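You operate a simulated robot arm through the tools that you are given. There is no shell and no other tool.

You run a simulated robot arm. Do the job below in one go: nothing can be reset, and whatever is moved stays where it is left.

JOB
Smooth machine three's pins: 20 seconds at 60 rpm, then power off.

Only the result counts: the job must be done as asked and must still hold three seconds after the hand-in. Knocking over, shifting, dropping, spilling or breaking anything else fails it.

ROBOT AND FRAMES
A 6-joint arm with a fingered hand, fixed in place. Base frame: the origin is on the floor under the middle of its stand, x ahead of it, y to its left, z up. Readings come in m, degrees, newtons and seconds.
With the tool pointing down near the work surface it reaches from about 0.16 to 0.88 m from the base axis. Its first joint turns from -166.0 to 166.0 degrees. Payload 5 kg.
The tool frame sits at the grasp point between the pads (the TCP): z along the fingers, y along the line on which they close. The tips reach 0.037 m beyond it. The gripper opens to 0.124 m; its body begins 0.043 m behind the TCP. The gripper is a hand of 3 fingers: y runs from the thumb to the fingers, the wrist lies at [-0.021, -0.125, -0.215] in the tool frame, and closing takes about 1.5 s.
Orientation is that of the tool frame in the base frame, as a unit quaternion [x, y, z, w]. With the fingers straight down and the wrist toward the robot, the tool's x, y and z point along [0, 1, 0], [1, 0, 0] and [0, 0, -1] of the base frame.

CONTROLS
- The arm moves only by the tool step_arm. Its arguments are lists of equal length, an entry for each row: "travel": the shift along the tool's x, y, z in m, a list of three; "delta_rot": the turn, a rotation vector about the tool's x, y, z in degrees, a list of three. In form: {"travel": [[tx, ty, tz], ...], "delta_rot": [[ax, ay, az], ...]}. A call has 1 to 20 rows; each row is the pose to reach, as a shift and turn from the pose commanded when the call began, along the tool's axes at that moment. "hand" is the finger opening in m, from 0 to 0.124, set as the call begins (left out, the last holds). A row lasts 0.2 s, in which the tool goes at most 0.05 m and 8.6 degrees; a call with a longer step from one row to the next is refused whole, and so is a gripper value outside its range. Where a pose cannot be reached the arm comes as near as it can. A force on the tool above 40 N (or 10 N above the force at the start of the call, whichever is more), or a blocked arm, ends the call early, and 0.2 s more pass. The fingers move at their own pace (about 0.072 m/s each) and stop on an object; they squeeze with about 27 N. The grip force told is the motor's: it shows also when the fingers shut on nothing. Time passes only in rows, and 0.2 s behind the last, so rows that repeat a pose let the fingers close. The reply holds the time, the measured pose of the TCP, the force on the tool along the base axes, the opening and the grip force, in the units named above and with some noise, with the torque about the TCP (base axes, N m) and any sound that the robot's microphone picked up, and new pictures: "pictures" is both (left out), scene, wrist or none.
- Cameras (640 x 400 px; columns grow to the right, rows downward): "scene" is fixed at [0.3999, -0.5116, 1.6106]; the picture's right is [0.98, -0.19, 0.00], its down [-0.11, -0.56, -0.82] and it looks along [0.16, 0.81, -0.57] (base axes); focal length 334 px, centre (320, 200). "wrist" rides on the gripper at [0.072, -0.104, -0.154] in the tool frame; the picture's right is [-0.83, 0.26, -0.49], its down [-0.51, -0.72, 0.47] and it looks along [-0.23, 0.64, 0.73] (tool axes); focal length 243 px, centre (320, 200). There is no depth. A picture from a camera that has moved, and an enlarged one, comes with that camera's place and axes in the base frame and with its lens. The place of the scene camera against the robot may be out by one fixed shift of up to 0.018 m in any direction.
- curl_fingers(index, middle, thumb_bend, thumb_turn): sets how far each is bent, from 0 (flat) to 1 (curled in); at 0.3 the hand is open as for a grip, at 0.7 the pads meet at the TCP. One left out holds its place. A second passes; each finger stops where it meets its share of the squeeze, and holds until it gets a number again. A gripper value or a shape takes the hand back. It gives what a move gives, with no picture; readings hold the bend of each and the force on the fingers (four entries, about 0 where the hand has none), thumb and palm. thumb_turn goes from beside the hand (0) to across from the fingers (1), as for a grip.
- hand_shape(shape): the hand has 3 fingers and takes this shape, open, in about a second: jaw (thumb against the fingers, like two jaws); tri (thumb and two fingers); tip (a fingertip pinch); poke (one finger out to press); point (the index stretched); flat (the hand flat); cup (the hand cupped); fist (a fist). The gripper value then closes the fingers along that shape, each until it touches; the sizes above hold for jaw. It gives what a move gives, with no picture.
- zoom(camera, box): a new picture of the part [left, top, right, bottom] of that camera's present view, enlarged. It takes no simulated time.
- close_job(): hands the job in; it is judged then, once.

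Nothing tells you positions but the pictures and the camera data. Unless the task says otherwise, let go and move clear before handing in.

The tools are called after ">>>" by a JSON object that holds its "method" and its "body". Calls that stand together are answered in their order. step_arm: Moves the arm, as the interface text tells. Its arguments: {"type":"object","properties":{"travel":{"type":"array"},"delta_rot":{"type":"array"},"hand":{"type":"number"},"pictures":{"type":"string","enum":["both","scene","wrist","none"]}},"required":["travel","delta_rot"]} The other tools are called the same way: hand_shape (shape) gives the hand a shape; curl_fingers (index, middle, thumb_bend, thumb_turn) moves the fingers one by one; zoom (camera, box) takes an enlarged picture of a part of a camera's view; close_job () hands the job in.

At the start:

```text
t: 0.0
position: [0.4775, 0.5718, 1.168]
ee_rot: [0.707, 0.707, 0.0, 0.001]
wrist_force: [0.2, -0.7, 0.8]
torque: [0.01, 0.02, -0.02]
width: 0.1239
gripper_force: 0.0
shape: jaw
bend: [0.3, 0.3, 0.3, 0.98]
finger forces: [0.1, 0.1, 0.0, 0.1, 0.0, 0.0]
```

scene: 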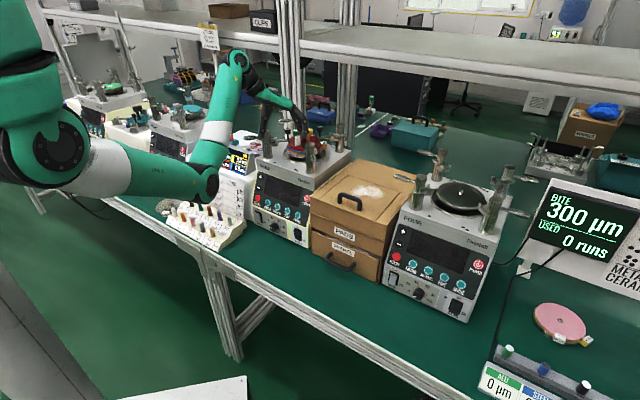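
wrist: 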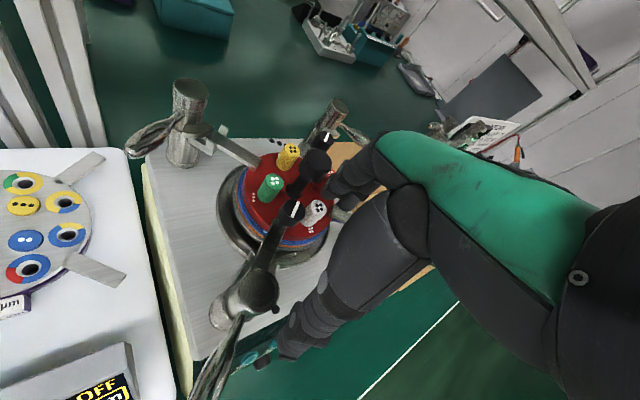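

I see a bench with several polishing machines, trays and a scale-like display. I'll zoom into the scene to learn what is what before moving.

>>> {"method": "zoom", "body": {"camera": "scene", "box": [220, 80, 360, 260]}}

>>> {"method": "zoom", "body": {"camera": "scene", "box": [370, 140, 530, 330]}}

>>> {"method": "zoom", "body": {"camera": "scene", "box": [470, 170, 640, 400]}}

>>> {"method": "zoom", "body": {"camera": "scene", "box": [40, 50, 260, 260]}}

>>> {"method": "zoom", "body": {"camera": "wrist", "box": [120, 60, 400, 320]}}

>>> {"method": "zoom", "body": {"camera": "wrist", "box": [0, 120, 200, 400]}}

```text
2.22 times, centred on (290, 170) of scene
camera zoom: at [0.3999, -0.5116, 1.6106], right [0.98, -0.19, 0.0], down [-0.11, -0.56, -0.82], along [0.16, 0.81, -0.57], focal length 742 px, centre (387, 267)
```

zoom: 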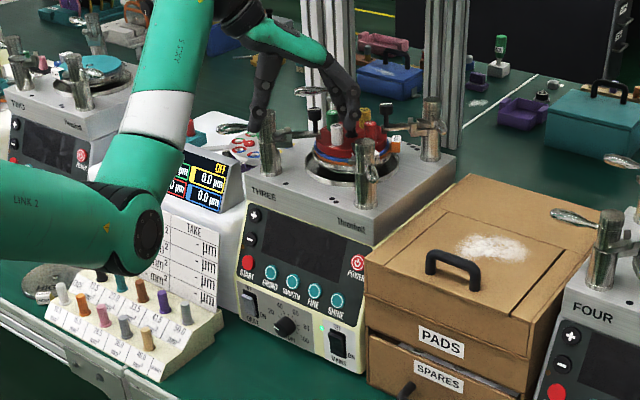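

```text
2.11 times, centred on (450, 235) of scene
camera zoom: at [0.3999, -0.5116, 1.6106], right [0.98, -0.19, 0.0], down [-0.11, -0.56, -0.82], along [0.16, 0.81, -0.57], focal length 703 px, centre (46, 126)
```

zoom: 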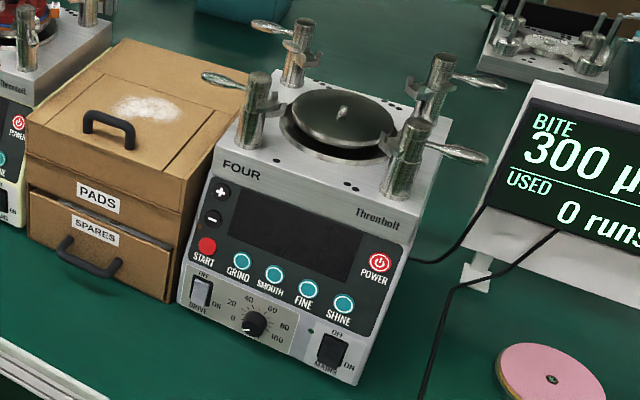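

```text
1.74 times, centred on (555, 285) of scene
camera zoom: at [0.3999, -0.5116, 1.6106], right [0.98, -0.19, 0.0], down [-0.11, -0.56, -0.82], along [0.16, 0.81, -0.57], focal length 581 px, centre (-89, 52)
```

zoom: 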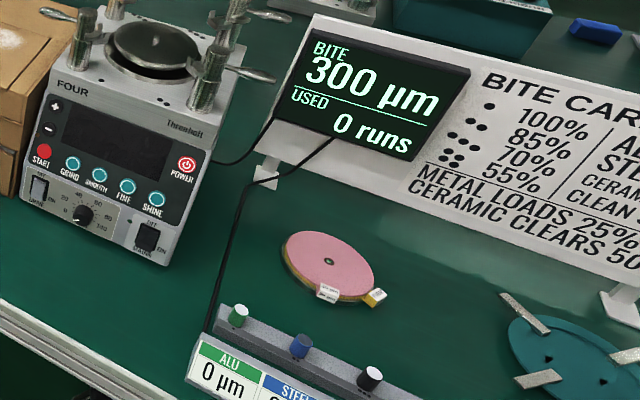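

```text
1.90 times, centred on (150, 155) of scene
camera zoom: at [0.3999, -0.5116, 1.6106], right [0.98, -0.19, 0.0], down [-0.11, -0.56, -0.82], along [0.16, 0.81, -0.57], focal length 636 px, centre (644, 286)
```

zoom: 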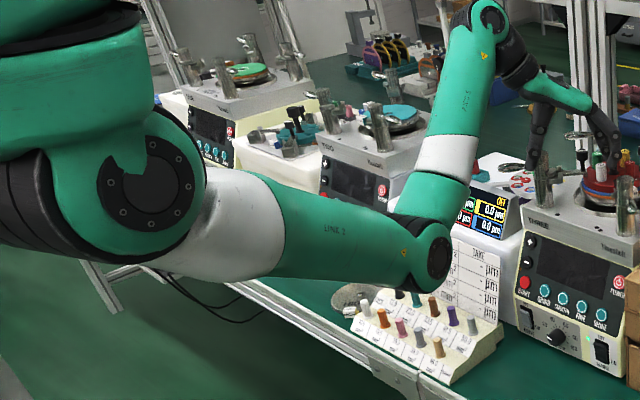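

```text
1.54 times, centred on (260, 190) of wrist
camera zoom: at [0.3747, 0.6433, 1.3215], right [0.26, -0.83, 0.49], down [-0.72, -0.51, -0.47], along [0.64, -0.23, -0.73], focal length 373 px, centre (412, 215)
```

zoom: 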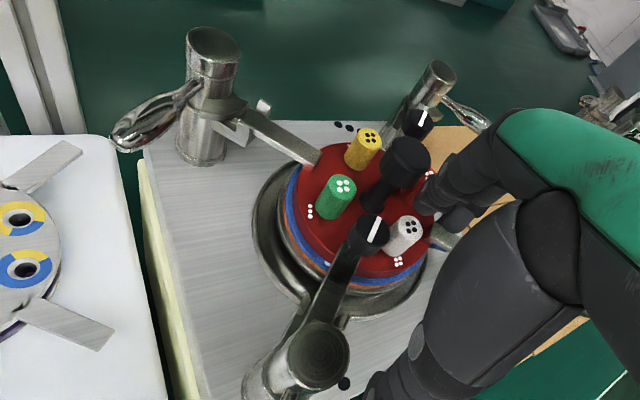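

```text
1.43 times, centred on (100, 260) of wrist
camera zoom: at [0.3747, 0.6433, 1.3215], right [0.26, -0.83, 0.49], down [-0.72, -0.51, -0.47], along [0.64, -0.23, -0.73], focal length 347 px, centre (634, 114)
```

zoom: 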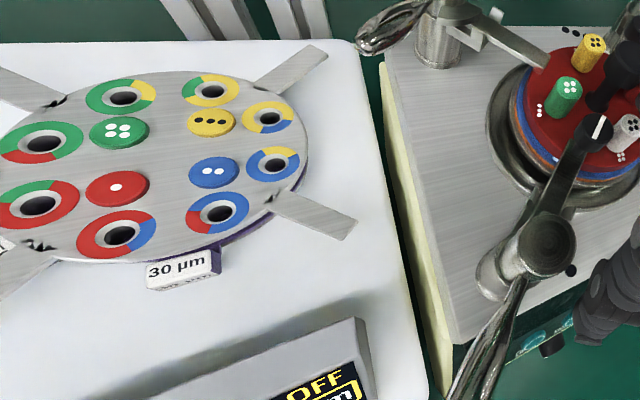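

Machine three (panel with START, GRIND/SMOOTH/FINE/SHINE, POWER, DRIVE switch, speed dial, MAINS switch) is under the hand; its clamped pin stack is at about [0.55, 0.60, 1.08]. I'll lift straight up, then swing back and turn the wrist camera toward the front panel to inspect it.

>>> {"method": "step_arm", "body": {"travel": [[0, 0, -0.03], [0, 0, -0.06], [0, 0, -0.09], [0, 0, -0.12], [-0.03, 0, -0.12], [-0.07, 0, -0.12], [-0.11, 0, -0.12], [-0.15, 0, -0.12], [-0.19, 0, -0.12], [-0.23, 0, -0.12], [-0.27, 0, -0.12], [-0.31, 0, -0.12]], "delta_rot": [[0, 0, 0], [0, 0, 0], [0, 0, 0], [0, 0, 0], [0, 0, -8], [0, 0, -16], [0, 0, -24], [0, 0, -32], [0, 0, -40], [0, 0, -48], [0, 0, -56], [0, 0, -64]]}}

```text
t: 2.6
position: [0.5527, 0.3126, 1.1667]
ee_rot: [0.231, 0.973, 0.016, 0.006]
wrist_force: [0.2, 0.5, -0.2]
torque: [-0.04, -0.02, 0.0]
width: 0.1238
gripper_force: 0.1
shape: jaw
bend: [0.3, 0.3, 0.3, 0.98]
finger forces: [0.1, 0.0, 0.1, 0.0, 0.1, 0.1]
out of reach, approached as far as the arm can: row 2, 3, 4, 5, 6, 7, 8, 9, 10, 11, 12
camera wrist: at [0.4395, 0.2471, 1.3152], right [0.85, -0.15, 0.51], down [0.14, -0.86, -0.49], along [0.51, 0.49, -0.71], focal length 243 px, centre (320, 200)
```

scene: 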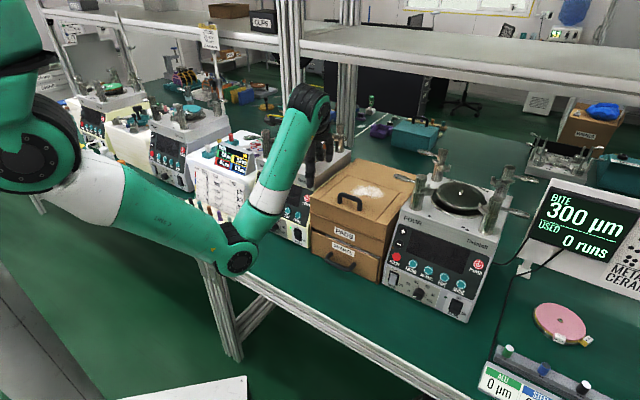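
wrist: 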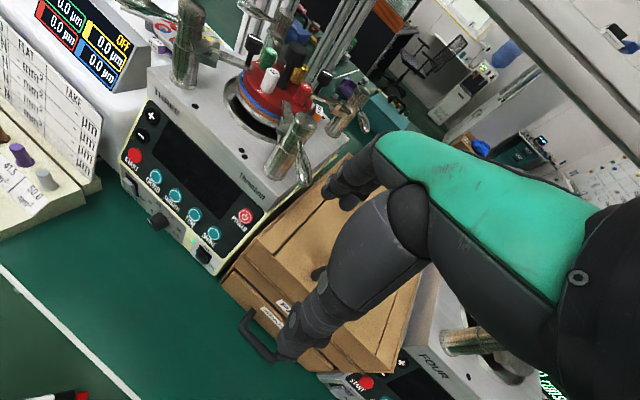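

The wrist camera now sees machine three's panel. I'll zoom in to read it.

>>> {"method": "zoom", "body": {"camera": "wrist", "box": [100, 60, 280, 280]}}

>>> {"method": "zoom", "body": {"camera": "wrist", "box": [180, 0, 400, 200]}}

>>> {"method": "zoom", "body": {"camera": "wrist", "box": [0, 0, 200, 240]}}

>>> {"method": "zoom", "body": {"camera": "scene", "box": [40, 50, 260, 260]}}

>>> {"method": "zoom", "body": {"camera": "scene", "box": [480, 180, 640, 400]}}

```text
1.82 times, centred on (190, 170) of wrist
camera zoom: at [0.4395, 0.2471, 1.3152], right [0.85, -0.15, 0.51], down [0.14, -0.86, -0.49], along [0.51, 0.49, -0.71], focal length 441 px, centre (556, 254)
```

zoom: 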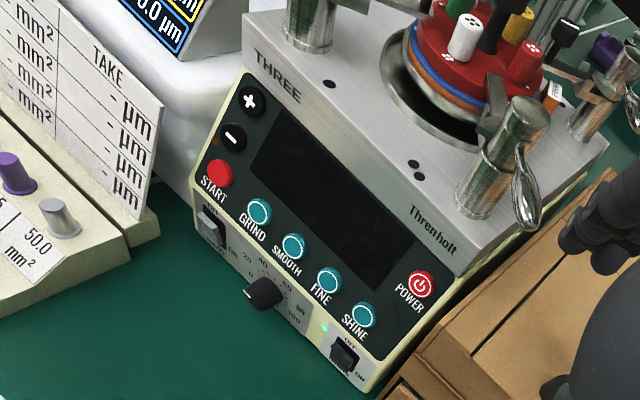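

```text
2.00 times, centred on (290, 100) of wrist
camera zoom: at [0.4395, 0.2471, 1.3152], right [0.85, -0.15, 0.51], down [0.14, -0.86, -0.49], along [0.51, 0.49, -0.71], focal length 485 px, centre (380, 400)
```

zoom: 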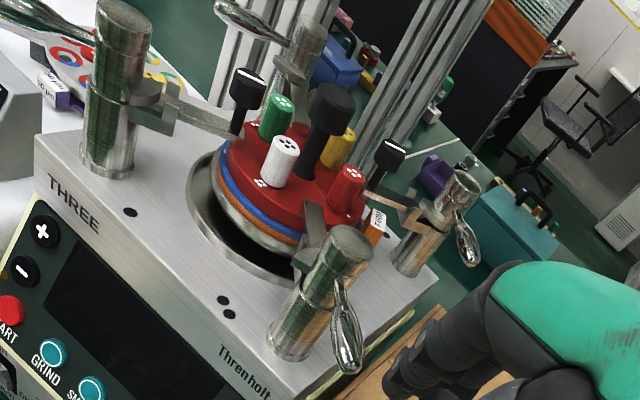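

```text
1.67 times, centred on (100, 120) of wrist
camera zoom: at [0.4395, 0.2471, 1.3152], right [0.85, -0.15, 0.51], down [0.14, -0.86, -0.49], along [0.51, 0.49, -0.71], focal length 404 px, centre (687, 333)
```

zoom: 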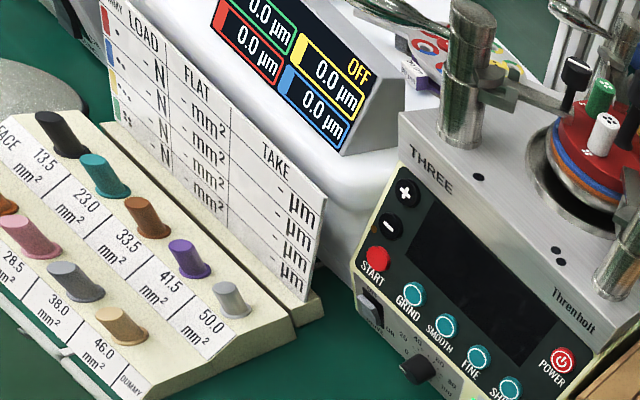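

```text
1.90 times, centred on (150, 155) of scene
camera zoom: at [0.3999, -0.5116, 1.6106], right [0.98, -0.19, 0.0], down [-0.11, -0.56, -0.82], along [0.16, 0.81, -0.57], focal length 636 px, centre (644, 286)
```

zoom: 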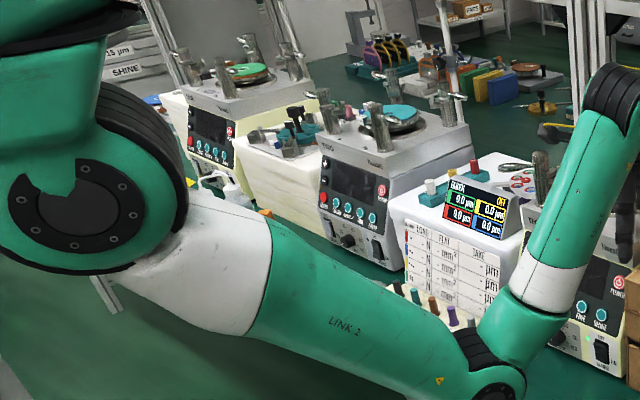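

```text
1.82 times, centred on (560, 290) of scene
camera zoom: at [0.3999, -0.5116, 1.6106], right [0.98, -0.19, 0.0], down [-0.11, -0.56, -0.82], along [0.16, 0.81, -0.57], focal length 607 px, centre (-116, 36)
```

zoom: 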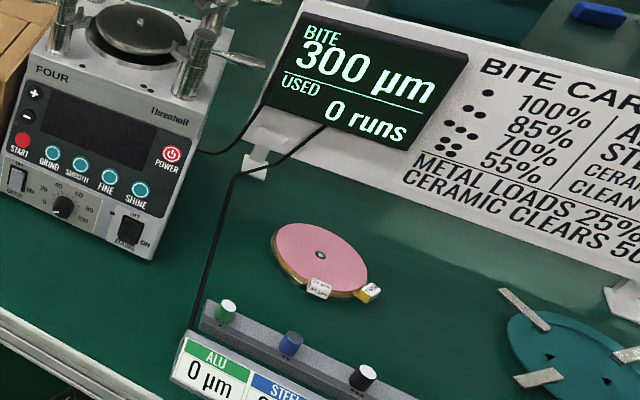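

>>> {"method": "zoom", "body": {"camera": "wrist", "box": [300, 80, 350, 130]}}

>>> {"method": "zoom", "body": {"camera": "wrist", "box": [230, 30, 340, 130]}}

>>> {"method": "zoom", "body": {"camera": "scene", "box": [30, 40, 130, 140]}}

>>> {"method": "zoom", "body": {"camera": "scene", "box": [140, 80, 260, 200]}}

>>> {"method": "zoom", "body": {"camera": "scene", "box": [190, 10, 290, 100]}}

>>> {"method": "zoom", "body": {"camera": "wrist", "box": [120, 160, 250, 280]}}

```text
8.00 times, centred on (325, 105) of wrist
camera zoom: at [0.4395, 0.2471, 1.3152], right [0.85, -0.15, 0.51], down [0.14, -0.86, -0.49], along [0.51, 0.49, -0.71], focal length 1941 px, centre (280, 960)
```

zoom: 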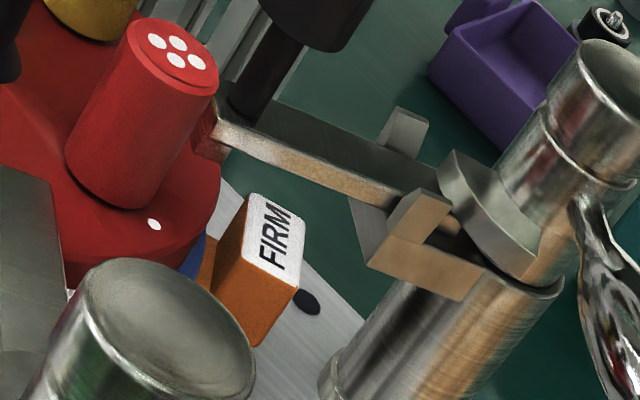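

```text
4.00 times, centred on (285, 80) of wrist
camera zoom: at [0.4395, 0.2471, 1.3152], right [0.85, -0.15, 0.51], down [0.14, -0.86, -0.49], along [0.51, 0.49, -0.71], focal length 970 px, centre (460, 680)
```

zoom: 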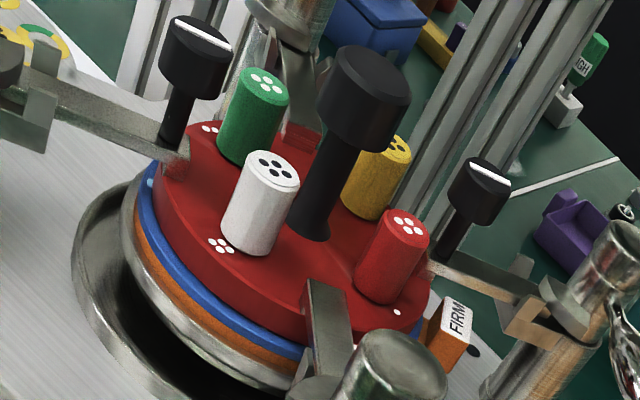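

```text
4.00 times, centred on (80, 90) of scene
camera zoom: at [0.3999, -0.5116, 1.6106], right [0.98, -0.19, 0.0], down [-0.11, -0.56, -0.82], along [0.16, 0.81, -0.57], focal length 1336 px, centre (1280, 640)
```

zoom: 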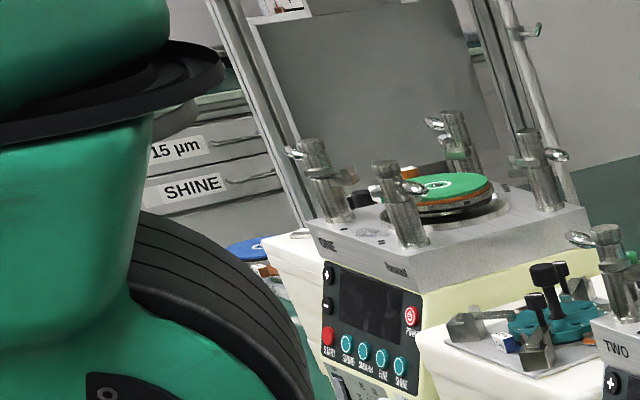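

```text
3.33 times, centred on (200, 140) of scene
camera zoom: at [0.3999, -0.5116, 1.6106], right [0.98, -0.19, 0.0], down [-0.11, -0.56, -0.82], along [0.16, 0.81, -0.57], focal length 1114 px, centre (720, 400)
```

zoom: 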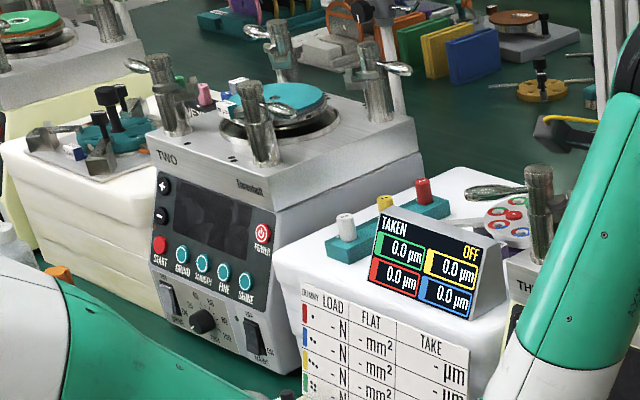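

```text
4.44 times, centred on (240, 55) of scene
camera zoom: at [0.3999, -0.5116, 1.6106], right [0.98, -0.19, 0.0], down [-0.11, -0.56, -0.82], along [0.16, 0.81, -0.57], focal length 1485 px, centre (676, 844)
```

zoom: 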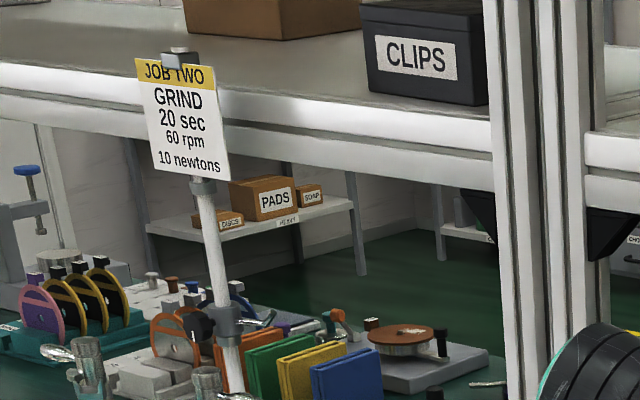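

```text
3.33 times, centred on (185, 220) of wrist
camera zoom: at [0.4395, 0.2471, 1.3152], right [0.85, -0.15, 0.51], down [0.14, -0.86, -0.49], along [0.51, 0.49, -0.71], focal length 809 px, centre (770, 133)
```

zoom: 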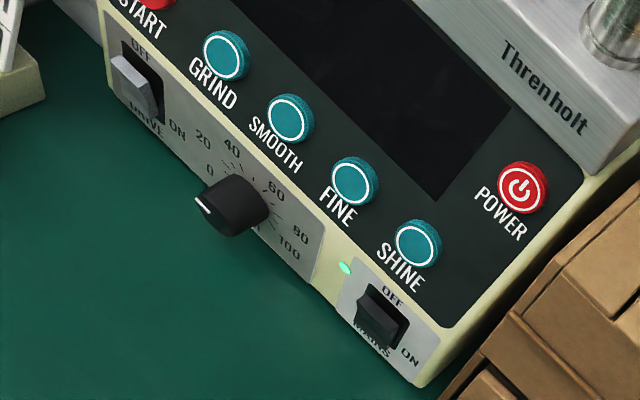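

The panel shows a green mains LED and a dark display; the dial is presumably at zero. I'll test how the commanded pose stands after the clipped move with a small step before going to a better viewing place.

>>> {"method": "step_arm", "body": {"travel": [[0, 0, 0.02]], "delta_rot": [[0, 0, 0]], "pictures": "none"}}

```text
t: 3.0
position: [0.5521, 0.3141, 1.1464]
ee_rot: [0.224, 0.975, 0.0, 0.001]
wrist_force: [0.2, 0.1, 0.3]
torque: [0.0, 0.0, 0.0]
width: 0.1239
gripper_force: 0.2
shape: jaw
bend: [0.3, 0.3, 0.3, 0.98]
finger forces: [0.0, 0.1, 0.1, 0.0, 0.1, 0.1]
```

>>> {"method": "step_arm", "body": {"travel": [[0.0137, -0.0244, 0.0165], [0.0274, -0.0489, 0.033], [0.041, -0.0733, 0.0495], [0.0547, -0.0977, 0.066]], "delta_rot": [[0, 0, -6.5], [0, 0, -13], [0, 0, -19.5], [0, 0, -26]]}}

>>> {"method": "zoom", "body": {"camera": "wrist", "box": [160, 20, 420, 280]}}

```text
t: 4.0
position: [0.4659, 0.2739, 1.047]
ee_rot: [0.001, 1.0, 0.004, 0.003]
wrist_force: [0.1, 1.4, -0.2]
torque: [0.03, 0.02, -0.06]
width: 0.1237
gripper_force: 0.1
shape: jaw
bend: [0.3, 0.3, 0.3, 0.98]
finger forces: [0.0, 0.0, 0.1, 0.0, 0.0, 0.1]
out of reach, approached as far as the arm can: row 1, 2, 3, 4
camera wrist: at [0.3937, 0.1671, 1.199], right [0.83, 0.26, 0.5], down [0.51, -0.72, -0.47], along [0.24, 0.65, -0.73], focal length 243 px, centre (320, 200)
```

scene: 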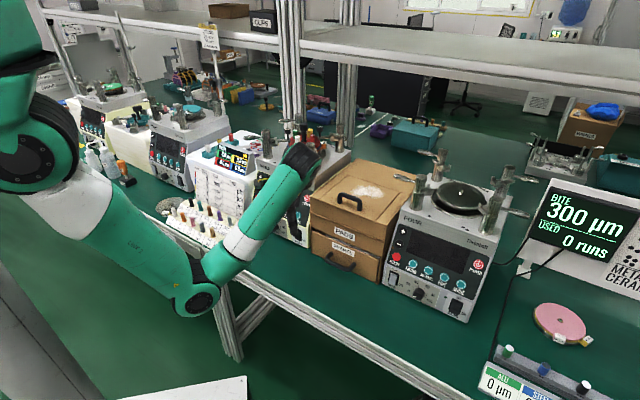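
wrist: 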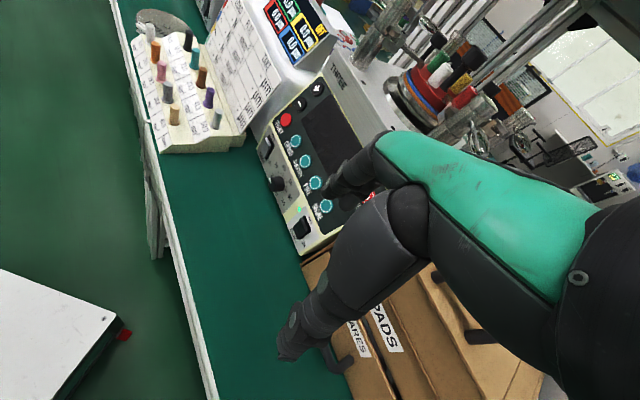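

```text
1.54 times, centred on (290, 150) of wrist
camera zoom: at [0.3937, 0.1671, 1.199], right [0.83, 0.26, 0.5], down [0.51, -0.72, -0.47], along [0.24, 0.65, -0.73], focal length 373 px, centre (366, 277)
```

zoom: 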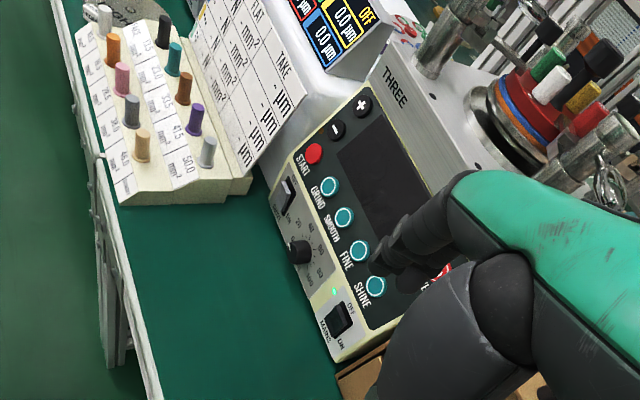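

The buttons triangulate well: START ≈ [0.372,0.558,0.904], SMOOTH ≈ [0.440,0.490,0.905], POWER ≈ [0.545,0.439,0.954]; the machine faces the robot at about 45°. I'll zoom into the dial, switches and the other details.

>>> {"method": "zoom", "body": {"camera": "wrist", "box": [255, 120, 325, 250]}}

>>> {"method": "zoom", "body": {"camera": "wrist", "box": [260, 155, 310, 205]}}

>>> {"method": "zoom", "body": {"camera": "wrist", "box": [280, 190, 330, 250]}}

>>> {"method": "zoom", "body": {"camera": "wrist", "box": [250, 120, 290, 165]}}

>>> {"method": "zoom", "body": {"camera": "wrist", "box": [360, 20, 520, 170]}}

```text
3.08 times, centred on (290, 185) of wrist
camera zoom: at [0.3937, 0.1671, 1.199], right [0.83, 0.26, 0.5], down [0.51, -0.72, -0.47], along [0.24, 0.65, -0.73], focal length 746 px, centre (412, 246)
```

zoom: 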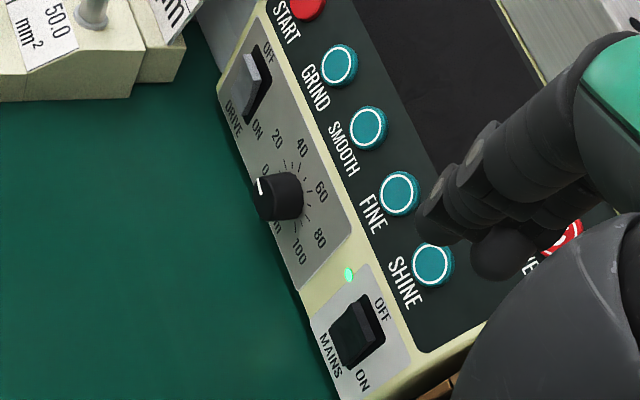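

```text
8.00 times, centred on (285, 180) of wrist
camera zoom: at [0.3937, 0.1671, 1.199], right [0.83, 0.26, 0.5], down [0.51, -0.72, -0.47], along [0.24, 0.65, -0.73], focal length 1941 px, centre (600, 360)
```

zoom: 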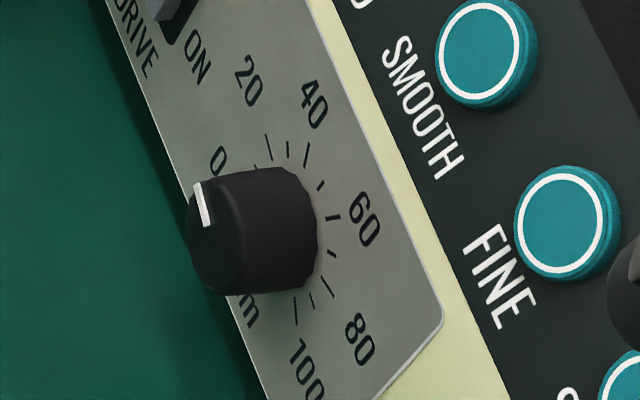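

```text
6.67 times, centred on (305, 220) of wrist
camera zoom: at [0.3937, 0.1671, 1.199], right [0.83, 0.26, 0.5], down [0.51, -0.72, -0.47], along [0.24, 0.65, -0.73], focal length 1618 px, centre (420, 67)
```

zoom: 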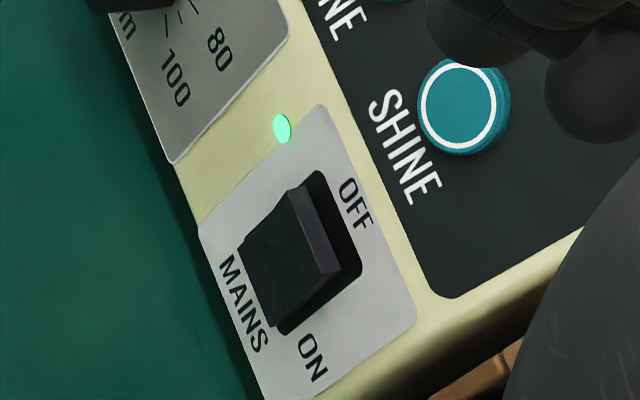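

```text
8.89 times, centred on (270, 142) of wrist
camera zoom: at [0.3937, 0.1671, 1.199], right [0.83, 0.26, 0.5], down [0.51, -0.72, -0.47], along [0.24, 0.65, -0.73], focal length 2157 px, centre (764, 711)
```

zoom: 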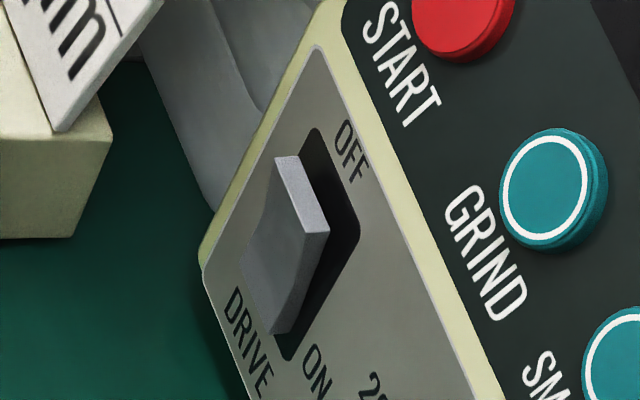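

```text
2.67 times, centred on (440, 95) of wrist
camera zoom: at [0.3937, 0.1671, 1.199], right [0.83, 0.26, 0.5], down [0.51, -0.72, -0.47], along [0.24, 0.65, -0.73], focal length 647 px, centre (0, 480)
```

zoom: 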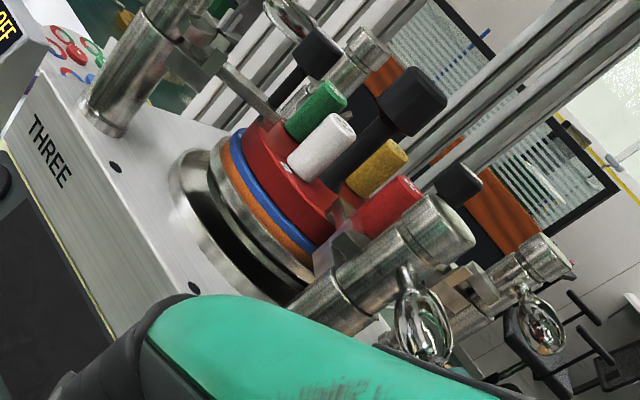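

Mains LED is lit and both rockers sit the same way (raised at the OFF end, pressed at ON). The hand is in free space, so I'll form the poke shape here to see where the fingertip goes.

>>> {"method": "hand_shape", "body": {"shape": "poke"}}

>>> {"method": "zoom", "body": {"camera": "wrist", "box": [0, 0, 640, 400]}}

>>> {"method": "zoom", "body": {"camera": "scene", "box": [200, 100, 400, 280]}}

```text
t: 4.9
position: [0.4659, 0.2725, 1.0469]
ee_rot: [0.002, 1.0, 0.004, 0.003]
wrist_force: [-0.8, 0.4, -0.5]
torque: [0.0, 0.0, 0.01]
width: 0.0
gripper_force: 0.1
shape: poke
bend: [0.7, 0.7, 1.0, 1.0]
finger forces: [0.1, 0.0, 0.0, 0.0, 0.0, 0.0]
```

```text
1.00 times, centred on (320, 200) of wrist (not enlarged: the box is as wide or as high as the picture)
camera zoom: at [0.3938, 0.1675, 1.1995], right [0.83, 0.25, 0.5], down [0.51, -0.72, -0.47], along [0.24, 0.65, -0.73], focal length 243 px, centre (320, 200)
```

zoom: 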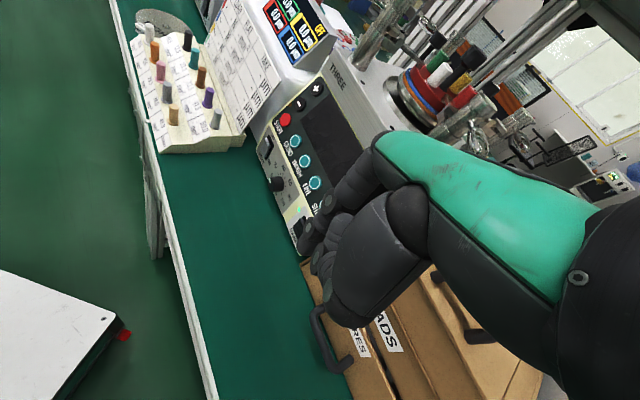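

```text
2.22 times, centred on (300, 190) of scene
camera zoom: at [0.3999, -0.5116, 1.6106], right [0.98, -0.19, 0.0], down [-0.11, -0.56, -0.82], along [0.16, 0.81, -0.57], focal length 742 px, centre (364, 222)
```

zoom: 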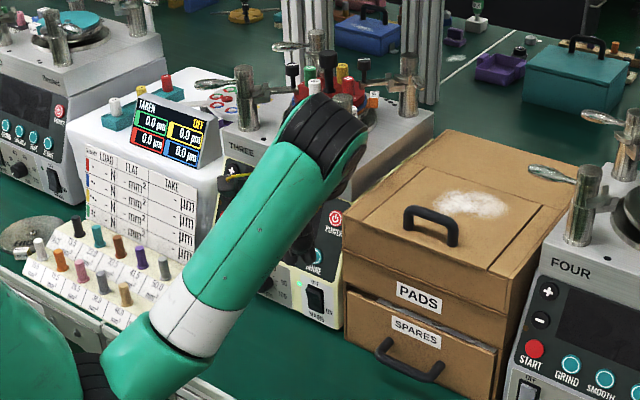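

>>> {"method": "zoom", "body": {"camera": "wrist", "box": [270, 150, 430, 330]}}

>>> {"method": "hand_shape", "body": {"shape": "point"}}

>>> {"method": "zoom", "body": {"camera": "wrist", "box": [200, 100, 460, 360]}}

>>> {"method": "zoom", "body": {"camera": "scene", "box": [240, 120, 360, 260]}}

```text
2.22 times, centred on (350, 240) of wrist
camera zoom: at [0.3938, 0.1675, 1.1995], right [0.83, 0.25, 0.5], down [0.51, -0.72, -0.47], along [0.24, 0.65, -0.73], focal length 539 px, centre (253, 111)
```

zoom: 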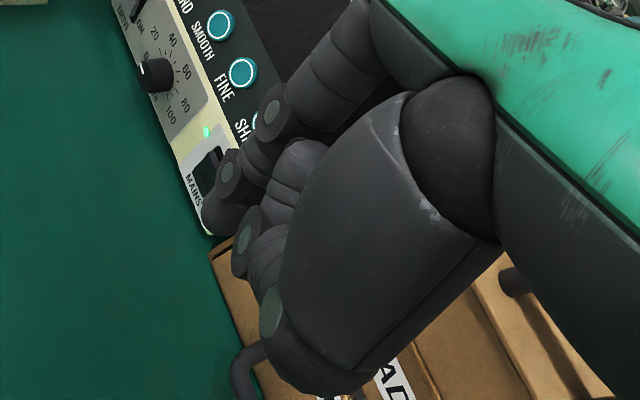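

```text
t: 5.8
position: [0.4654, 0.2725, 1.0484]
ee_rot: [0.002, 1.0, 0.003, 0.003]
wrist_force: [0.1, -0.2, 0.9]
torque: [0.0, -0.01, -0.01]
width: 0.0
gripper_force: 0.1
shape: point
bend: [0.19, 1.0, 0.99, 0.87]
finger forces: [0.1, 0.1, 0.1, 0.0, 0.0, 0.1]
```

```text
1.54 times, centred on (330, 230) of wrist
camera zoom: at [0.3938, 0.1675, 1.1995], right [0.83, 0.25, 0.5], down [0.51, -0.72, -0.47], along [0.24, 0.65, -0.73], focal length 373 px, centre (305, 154)
```

zoom: 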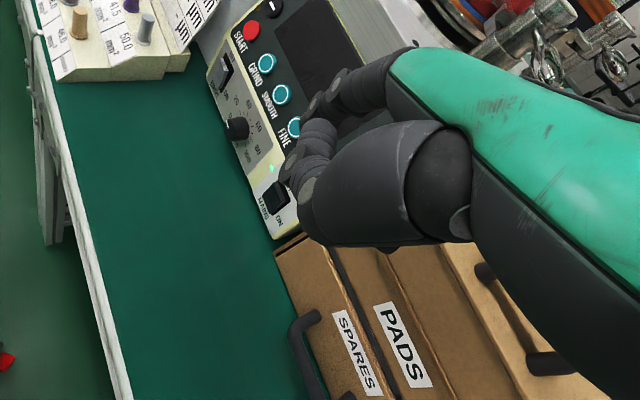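

```text
2.86 times, centred on (300, 190) of scene
camera zoom: at [0.3999, -0.5116, 1.6106], right [0.98, -0.19, 0.0], down [-0.11, -0.56, -0.82], along [0.16, 0.81, -0.57], focal length 954 px, centre (377, 229)
```

zoom: 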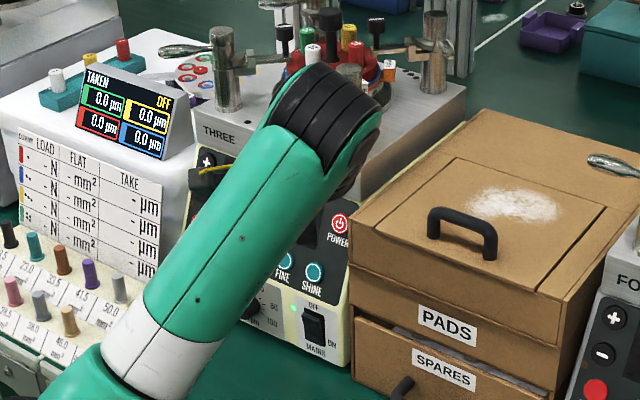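

I'd like a side view of the hand to calibrate where the fingertip is, so I'll move it to free space on the right where the scene camera sees it side-on.

>>> {"method": "step_arm", "body": {"travel": [[-0.011, -0.019, 0], [-0.022, -0.037, 0], [-0.034, -0.056, 0], [-0.045, -0.074, 0], [-0.056, -0.093, 0], [-0.067, -0.112, 0], [-0.078, -0.13, 0], [-0.089, -0.149, 0], [-0.1, -0.167, 0], [-0.112, -0.186, 0], [-0.123, -0.204, 0], [-0.134, -0.223, 0]], "delta_rot": [[0, 0, 7.5], [0, 0, 15], [0, 0, 22.5], [0, 0, 30], [0, 0, 37.5], [0, 0, 45], [0, 0, 52.5], [0, 0, 60], [0, 0, 67.5], [0, 0, 75], [0, 0, 82.5], [0, 0, 90]]}}

>>> {"method": "zoom", "body": {"camera": "scene", "box": [280, 180, 480, 400]}}

```text
t: 8.4
position: [0.5958, 0.0522, 1.0483]
ee_rot: [0.707, 0.707, 0.0, 0.0]
wrist_force: [0.0, -0.7, -0.2]
torque: [0.0, 0.0, -0.01]
width: 0.0
gripper_force: 0.0
shape: point
bend: [0.19, 1.0, 0.99, 0.87]
finger forces: [0.0, 0.0, 0.0, 0.1, 0.0, 0.0]
camera wrist: at [0.4927, 0.1235, 1.2019], right [0.26, -0.83, 0.49], down [-0.72, -0.51, -0.47], along [0.64, -0.23, -0.73], focal length 243 px, centre (320, 200)
```

scene: 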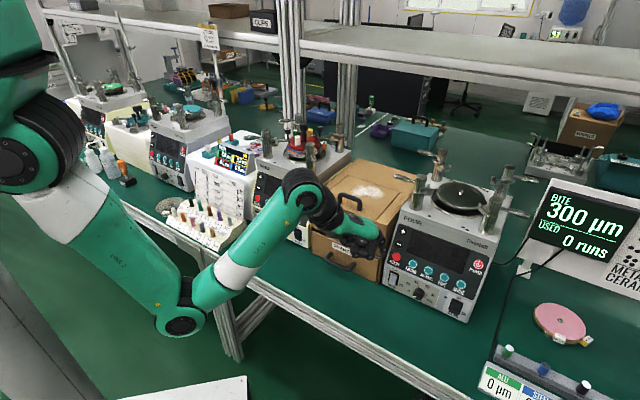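
wrist: 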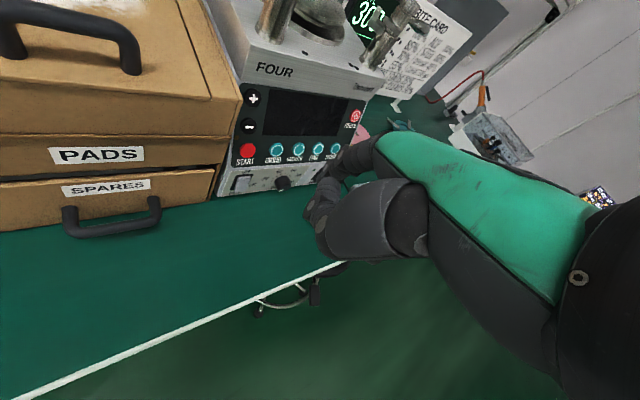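

```text
1.82 times, centred on (380, 290) of scene
camera zoom: at [0.3999, -0.5116, 1.6106], right [0.98, -0.19, 0.0], down [-0.11, -0.56, -0.82], along [0.16, 0.81, -0.57], focal length 607 px, centre (211, 36)
```

zoom: 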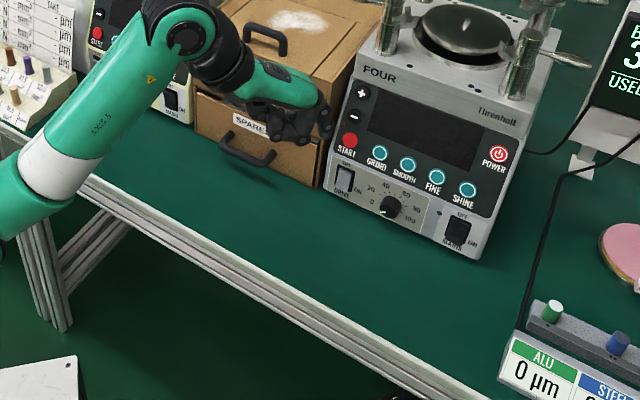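

>>> {"method": "zoom", "body": {"camera": "scene", "box": [310, 190, 400, 270]}}

>>> {"method": "curl_fingers", "body": {"index": 0.7, "middle": 1.0, "thumb_bend": 1.0}}

>>> {"method": "zoom", "body": {"camera": "scene", "box": [310, 190, 400, 270]}}

>>> {"method": "zoom", "body": {"camera": "wrist", "box": [240, 120, 440, 320]}}

```text
5.00 times, centred on (355, 230) of scene
camera zoom: at [0.3999, -0.5116, 1.6106], right [0.98, -0.19, 0.0], down [-0.11, -0.56, -0.82], along [0.16, 0.81, -0.57], focal length 1670 px, centre (145, 50)
```

zoom: 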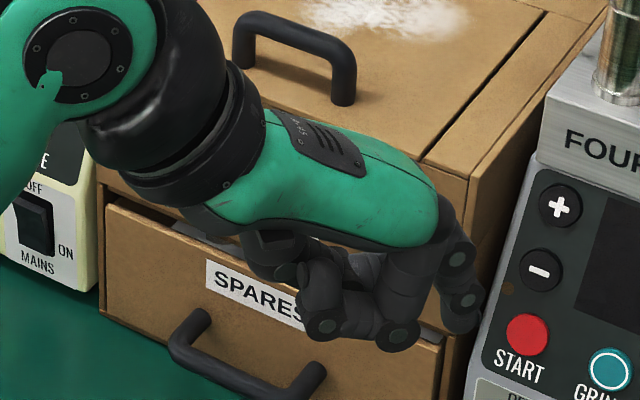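

```text
t: 9.4
position: [0.5962, 0.0515, 1.0481]
ee_rot: [0.708, 0.707, 0.0, 0.0]
wrist_force: [-0.3, 0.4, -0.2]
torque: [0.04, 0.02, -0.01]
width: 0.0313
gripper_force: 0.2
shape: fingers
bend: [0.45, 1.0, 0.98, 0.86]
finger forces: [0.0, 0.1, 0.0, 0.0, 0.0, 0.0]
```

```text
5.00 times, centred on (355, 230) of scene
camera zoom: at [0.3999, -0.5116, 1.6106], right [0.98, -0.19, 0.0], down [-0.11, -0.56, -0.82], along [0.16, 0.81, -0.57], focal length 1670 px, centre (145, 50)
```

zoom: 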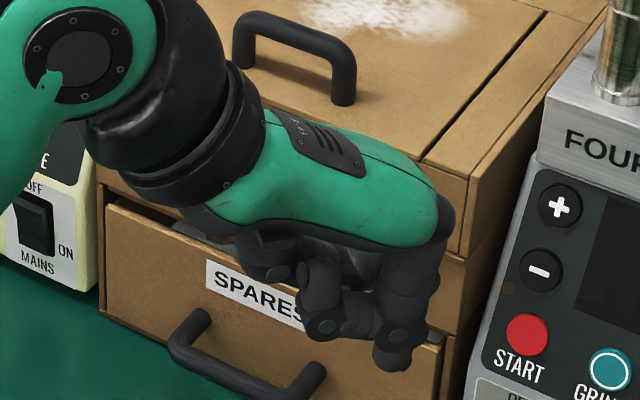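

```text
2.00 times, centred on (340, 220) of wrist
camera zoom: at [0.4926, 0.1234, 1.2018], right [0.26, -0.83, 0.49], down [-0.72, -0.51, -0.47], along [0.64, -0.23, -0.73], focal length 485 px, centre (280, 160)
```

zoom: 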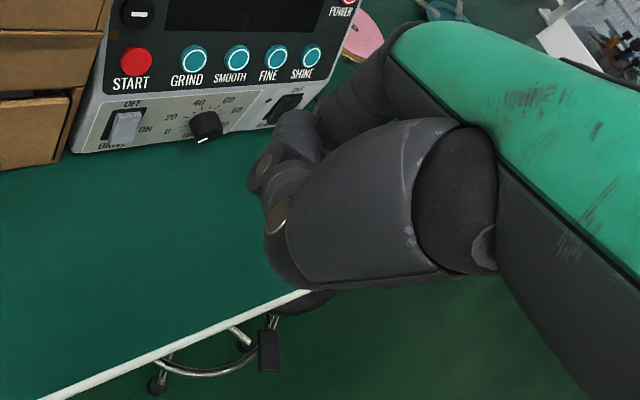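

>>> {"method": "curl_fingers", "body": {"index": 0.7}}

>>> {"method": "zoom", "body": {"camera": "scene", "box": [310, 190, 400, 270]}}

>>> {"method": "zoom", "body": {"camera": "wrist", "box": [230, 80, 350, 200]}}

>>> {"method": "zoom", "body": {"camera": "scene", "box": [380, 220, 480, 330]}}

>>> {"method": "zoom", "body": {"camera": "scene", "box": [240, 150, 330, 260]}}

```text
t: 10.4
position: [0.5957, 0.0517, 1.0491]
ee_rot: [0.707, 0.707, 0.0, 0.002]
wrist_force: [0.5, -1.1, 0.3]
torque: [-0.02, -0.02, -0.02]
width: 0.0309
gripper_force: 0.1
shape: fingers
bend: [0.47, 1.0, 0.98, 0.86]
finger forces: [0.0, 0.0, 0.0, 0.0, 0.0, 0.0]
```

```text
5.00 times, centred on (355, 230) of scene
camera zoom: at [0.3999, -0.5116, 1.6106], right [0.98, -0.19, 0.0], down [-0.11, -0.56, -0.82], along [0.16, 0.81, -0.57], focal length 1670 px, centre (145, 50)
```

zoom: 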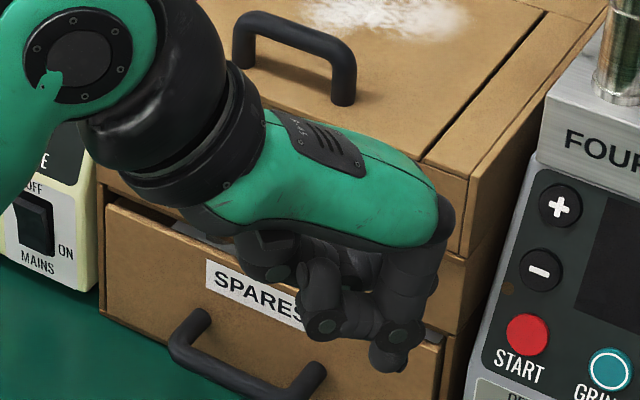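

```text
3.33 times, centred on (290, 140) of wrist
camera zoom: at [0.4926, 0.1234, 1.2017], right [0.26, -0.83, 0.49], down [-0.72, -0.51, -0.47], along [0.64, -0.23, -0.73], focal length 809 px, centre (420, 400)
```

zoom: 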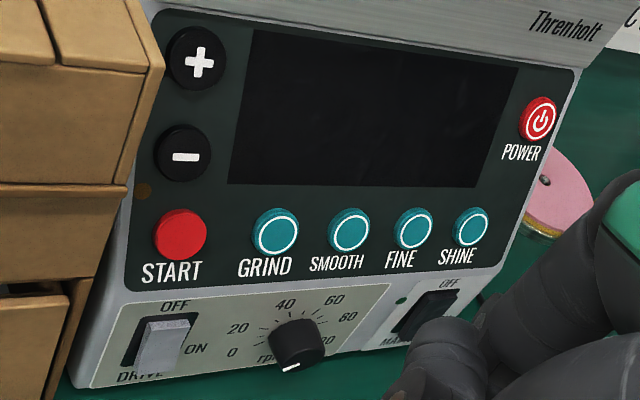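

```text
3.64 times, centred on (430, 275) of scene
camera zoom: at [0.3999, -0.5116, 1.6106], right [0.98, -0.19, 0.0], down [-0.11, -0.56, -0.82], along [0.16, 0.81, -0.57], focal length 1215 px, centre (-80, -73)
```

zoom: 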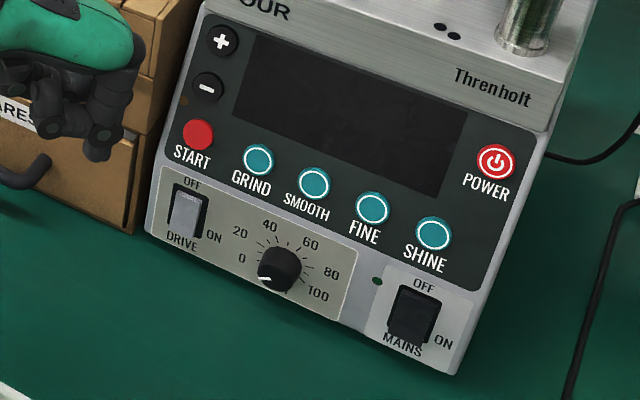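

```text
3.64 times, centred on (285, 205) of scene
camera zoom: at [0.3999, -0.5116, 1.6106], right [0.98, -0.19, 0.0], down [-0.11, -0.56, -0.82], along [0.16, 0.81, -0.57], focal length 1215 px, centre (447, 182)
```

zoom: 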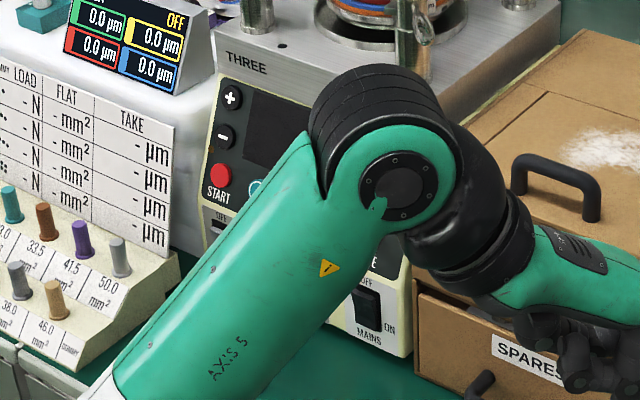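

>>> {"method": "curl_fingers", "body": {"index": 0.0, "middle": 1.0, "thumb_bend": 1.0, "thumb_turn": 1.0}}

>>> {"method": "zoom", "body": {"camera": "scene", "box": [310, 190, 400, 270]}}

>>> {"method": "zoom", "body": {"camera": "wrist", "box": [240, 60, 440, 260]}}

```text
t: 11.4
position: [0.596, 0.0518, 1.0477]
ee_rot: [0.707, 0.707, 0.0, 0.0]
wrist_force: [0.3, -0.2, 0.0]
torque: [-0.01, 0.03, 0.0]
width: 0.0613
gripper_force: 0.1
shape: fingers
bend: [0.0, 1.0, 1.0, 1.0]
finger forces: [0.1, 0.1, 0.0, 0.2, 0.0, 0.1]
```

```text
5.00 times, centred on (355, 230) of scene
camera zoom: at [0.3999, -0.5116, 1.6106], right [0.98, -0.19, 0.0], down [-0.11, -0.56, -0.82], along [0.16, 0.81, -0.57], focal length 1670 px, centre (145, 50)
```

zoom: 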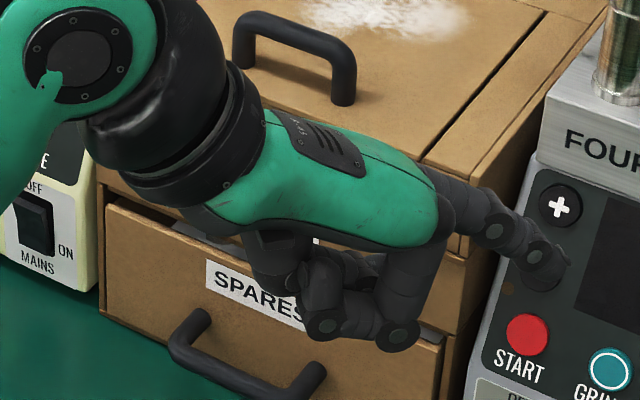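

```text
2.00 times, centred on (340, 160) of wrist
camera zoom: at [0.4926, 0.1234, 1.2018], right [0.26, -0.83, 0.49], down [-0.72, -0.51, -0.47], along [0.64, -0.23, -0.73], focal length 485 px, centre (280, 280)
```

zoom: 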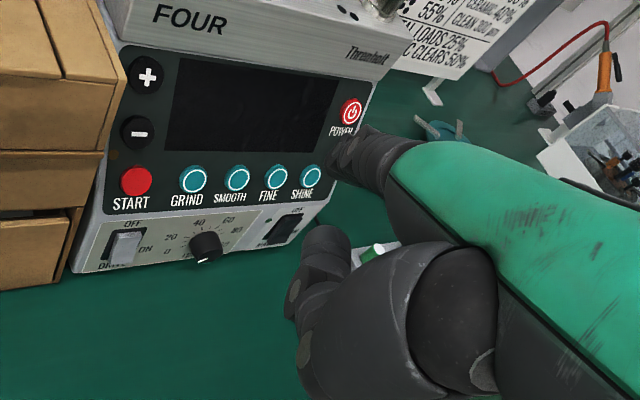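

>>> {"method": "zoom", "body": {"camera": "wrist", "box": [370, 100, 470, 180]}}

>>> {"method": "zoom", "body": {"camera": "scene", "box": [360, 210, 400, 250]}}

```text
5.00 times, centred on (420, 140) of wrist
camera zoom: at [0.4926, 0.1234, 1.2018], right [0.26, -0.83, 0.49], down [-0.72, -0.51, -0.47], along [0.64, -0.23, -0.73], focal length 1213 px, centre (-180, 500)
```

zoom: 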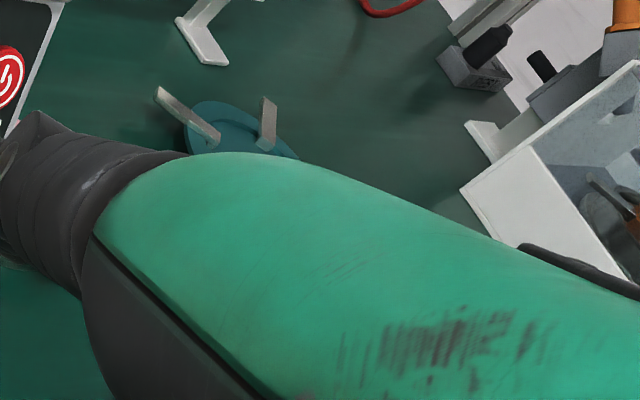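

```text
10.00 times, centred on (380, 230) of scene
camera zoom: at [0.3999, -0.5116, 1.6106], right [0.98, -0.19, 0.0], down [-0.11, -0.56, -0.82], along [0.16, 0.81, -0.57], focal length 3341 px, centre (-280, -100)
```

zoom: 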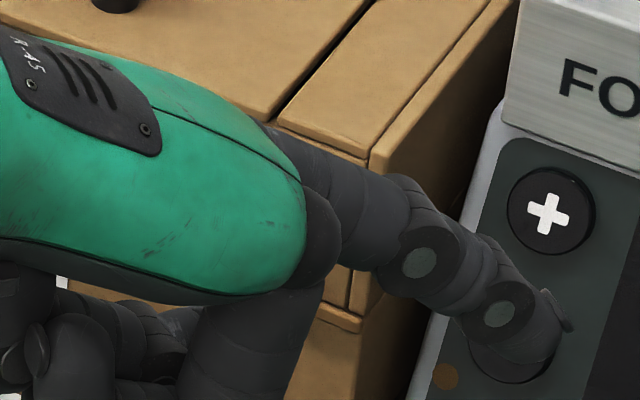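

>>> {"method": "zoom", "body": {"camera": "wrist", "box": [310, 110, 390, 170]}}

```text
6.67 times, centred on (350, 140) of wrist
camera zoom: at [0.4926, 0.1234, 1.2018], right [0.26, -0.83, 0.49], down [-0.72, -0.51, -0.47], along [0.64, -0.23, -0.73], focal length 1618 px, centre (120, 600)
```

zoom: 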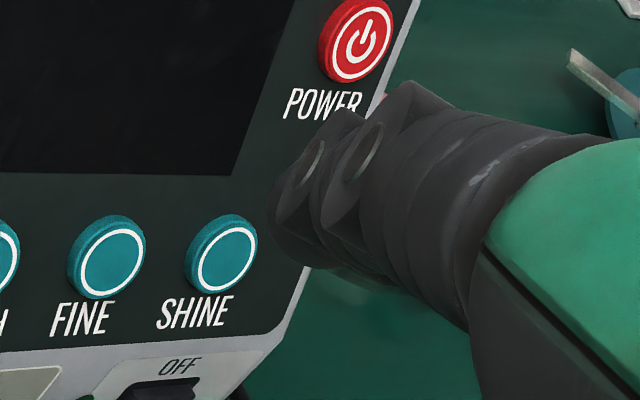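

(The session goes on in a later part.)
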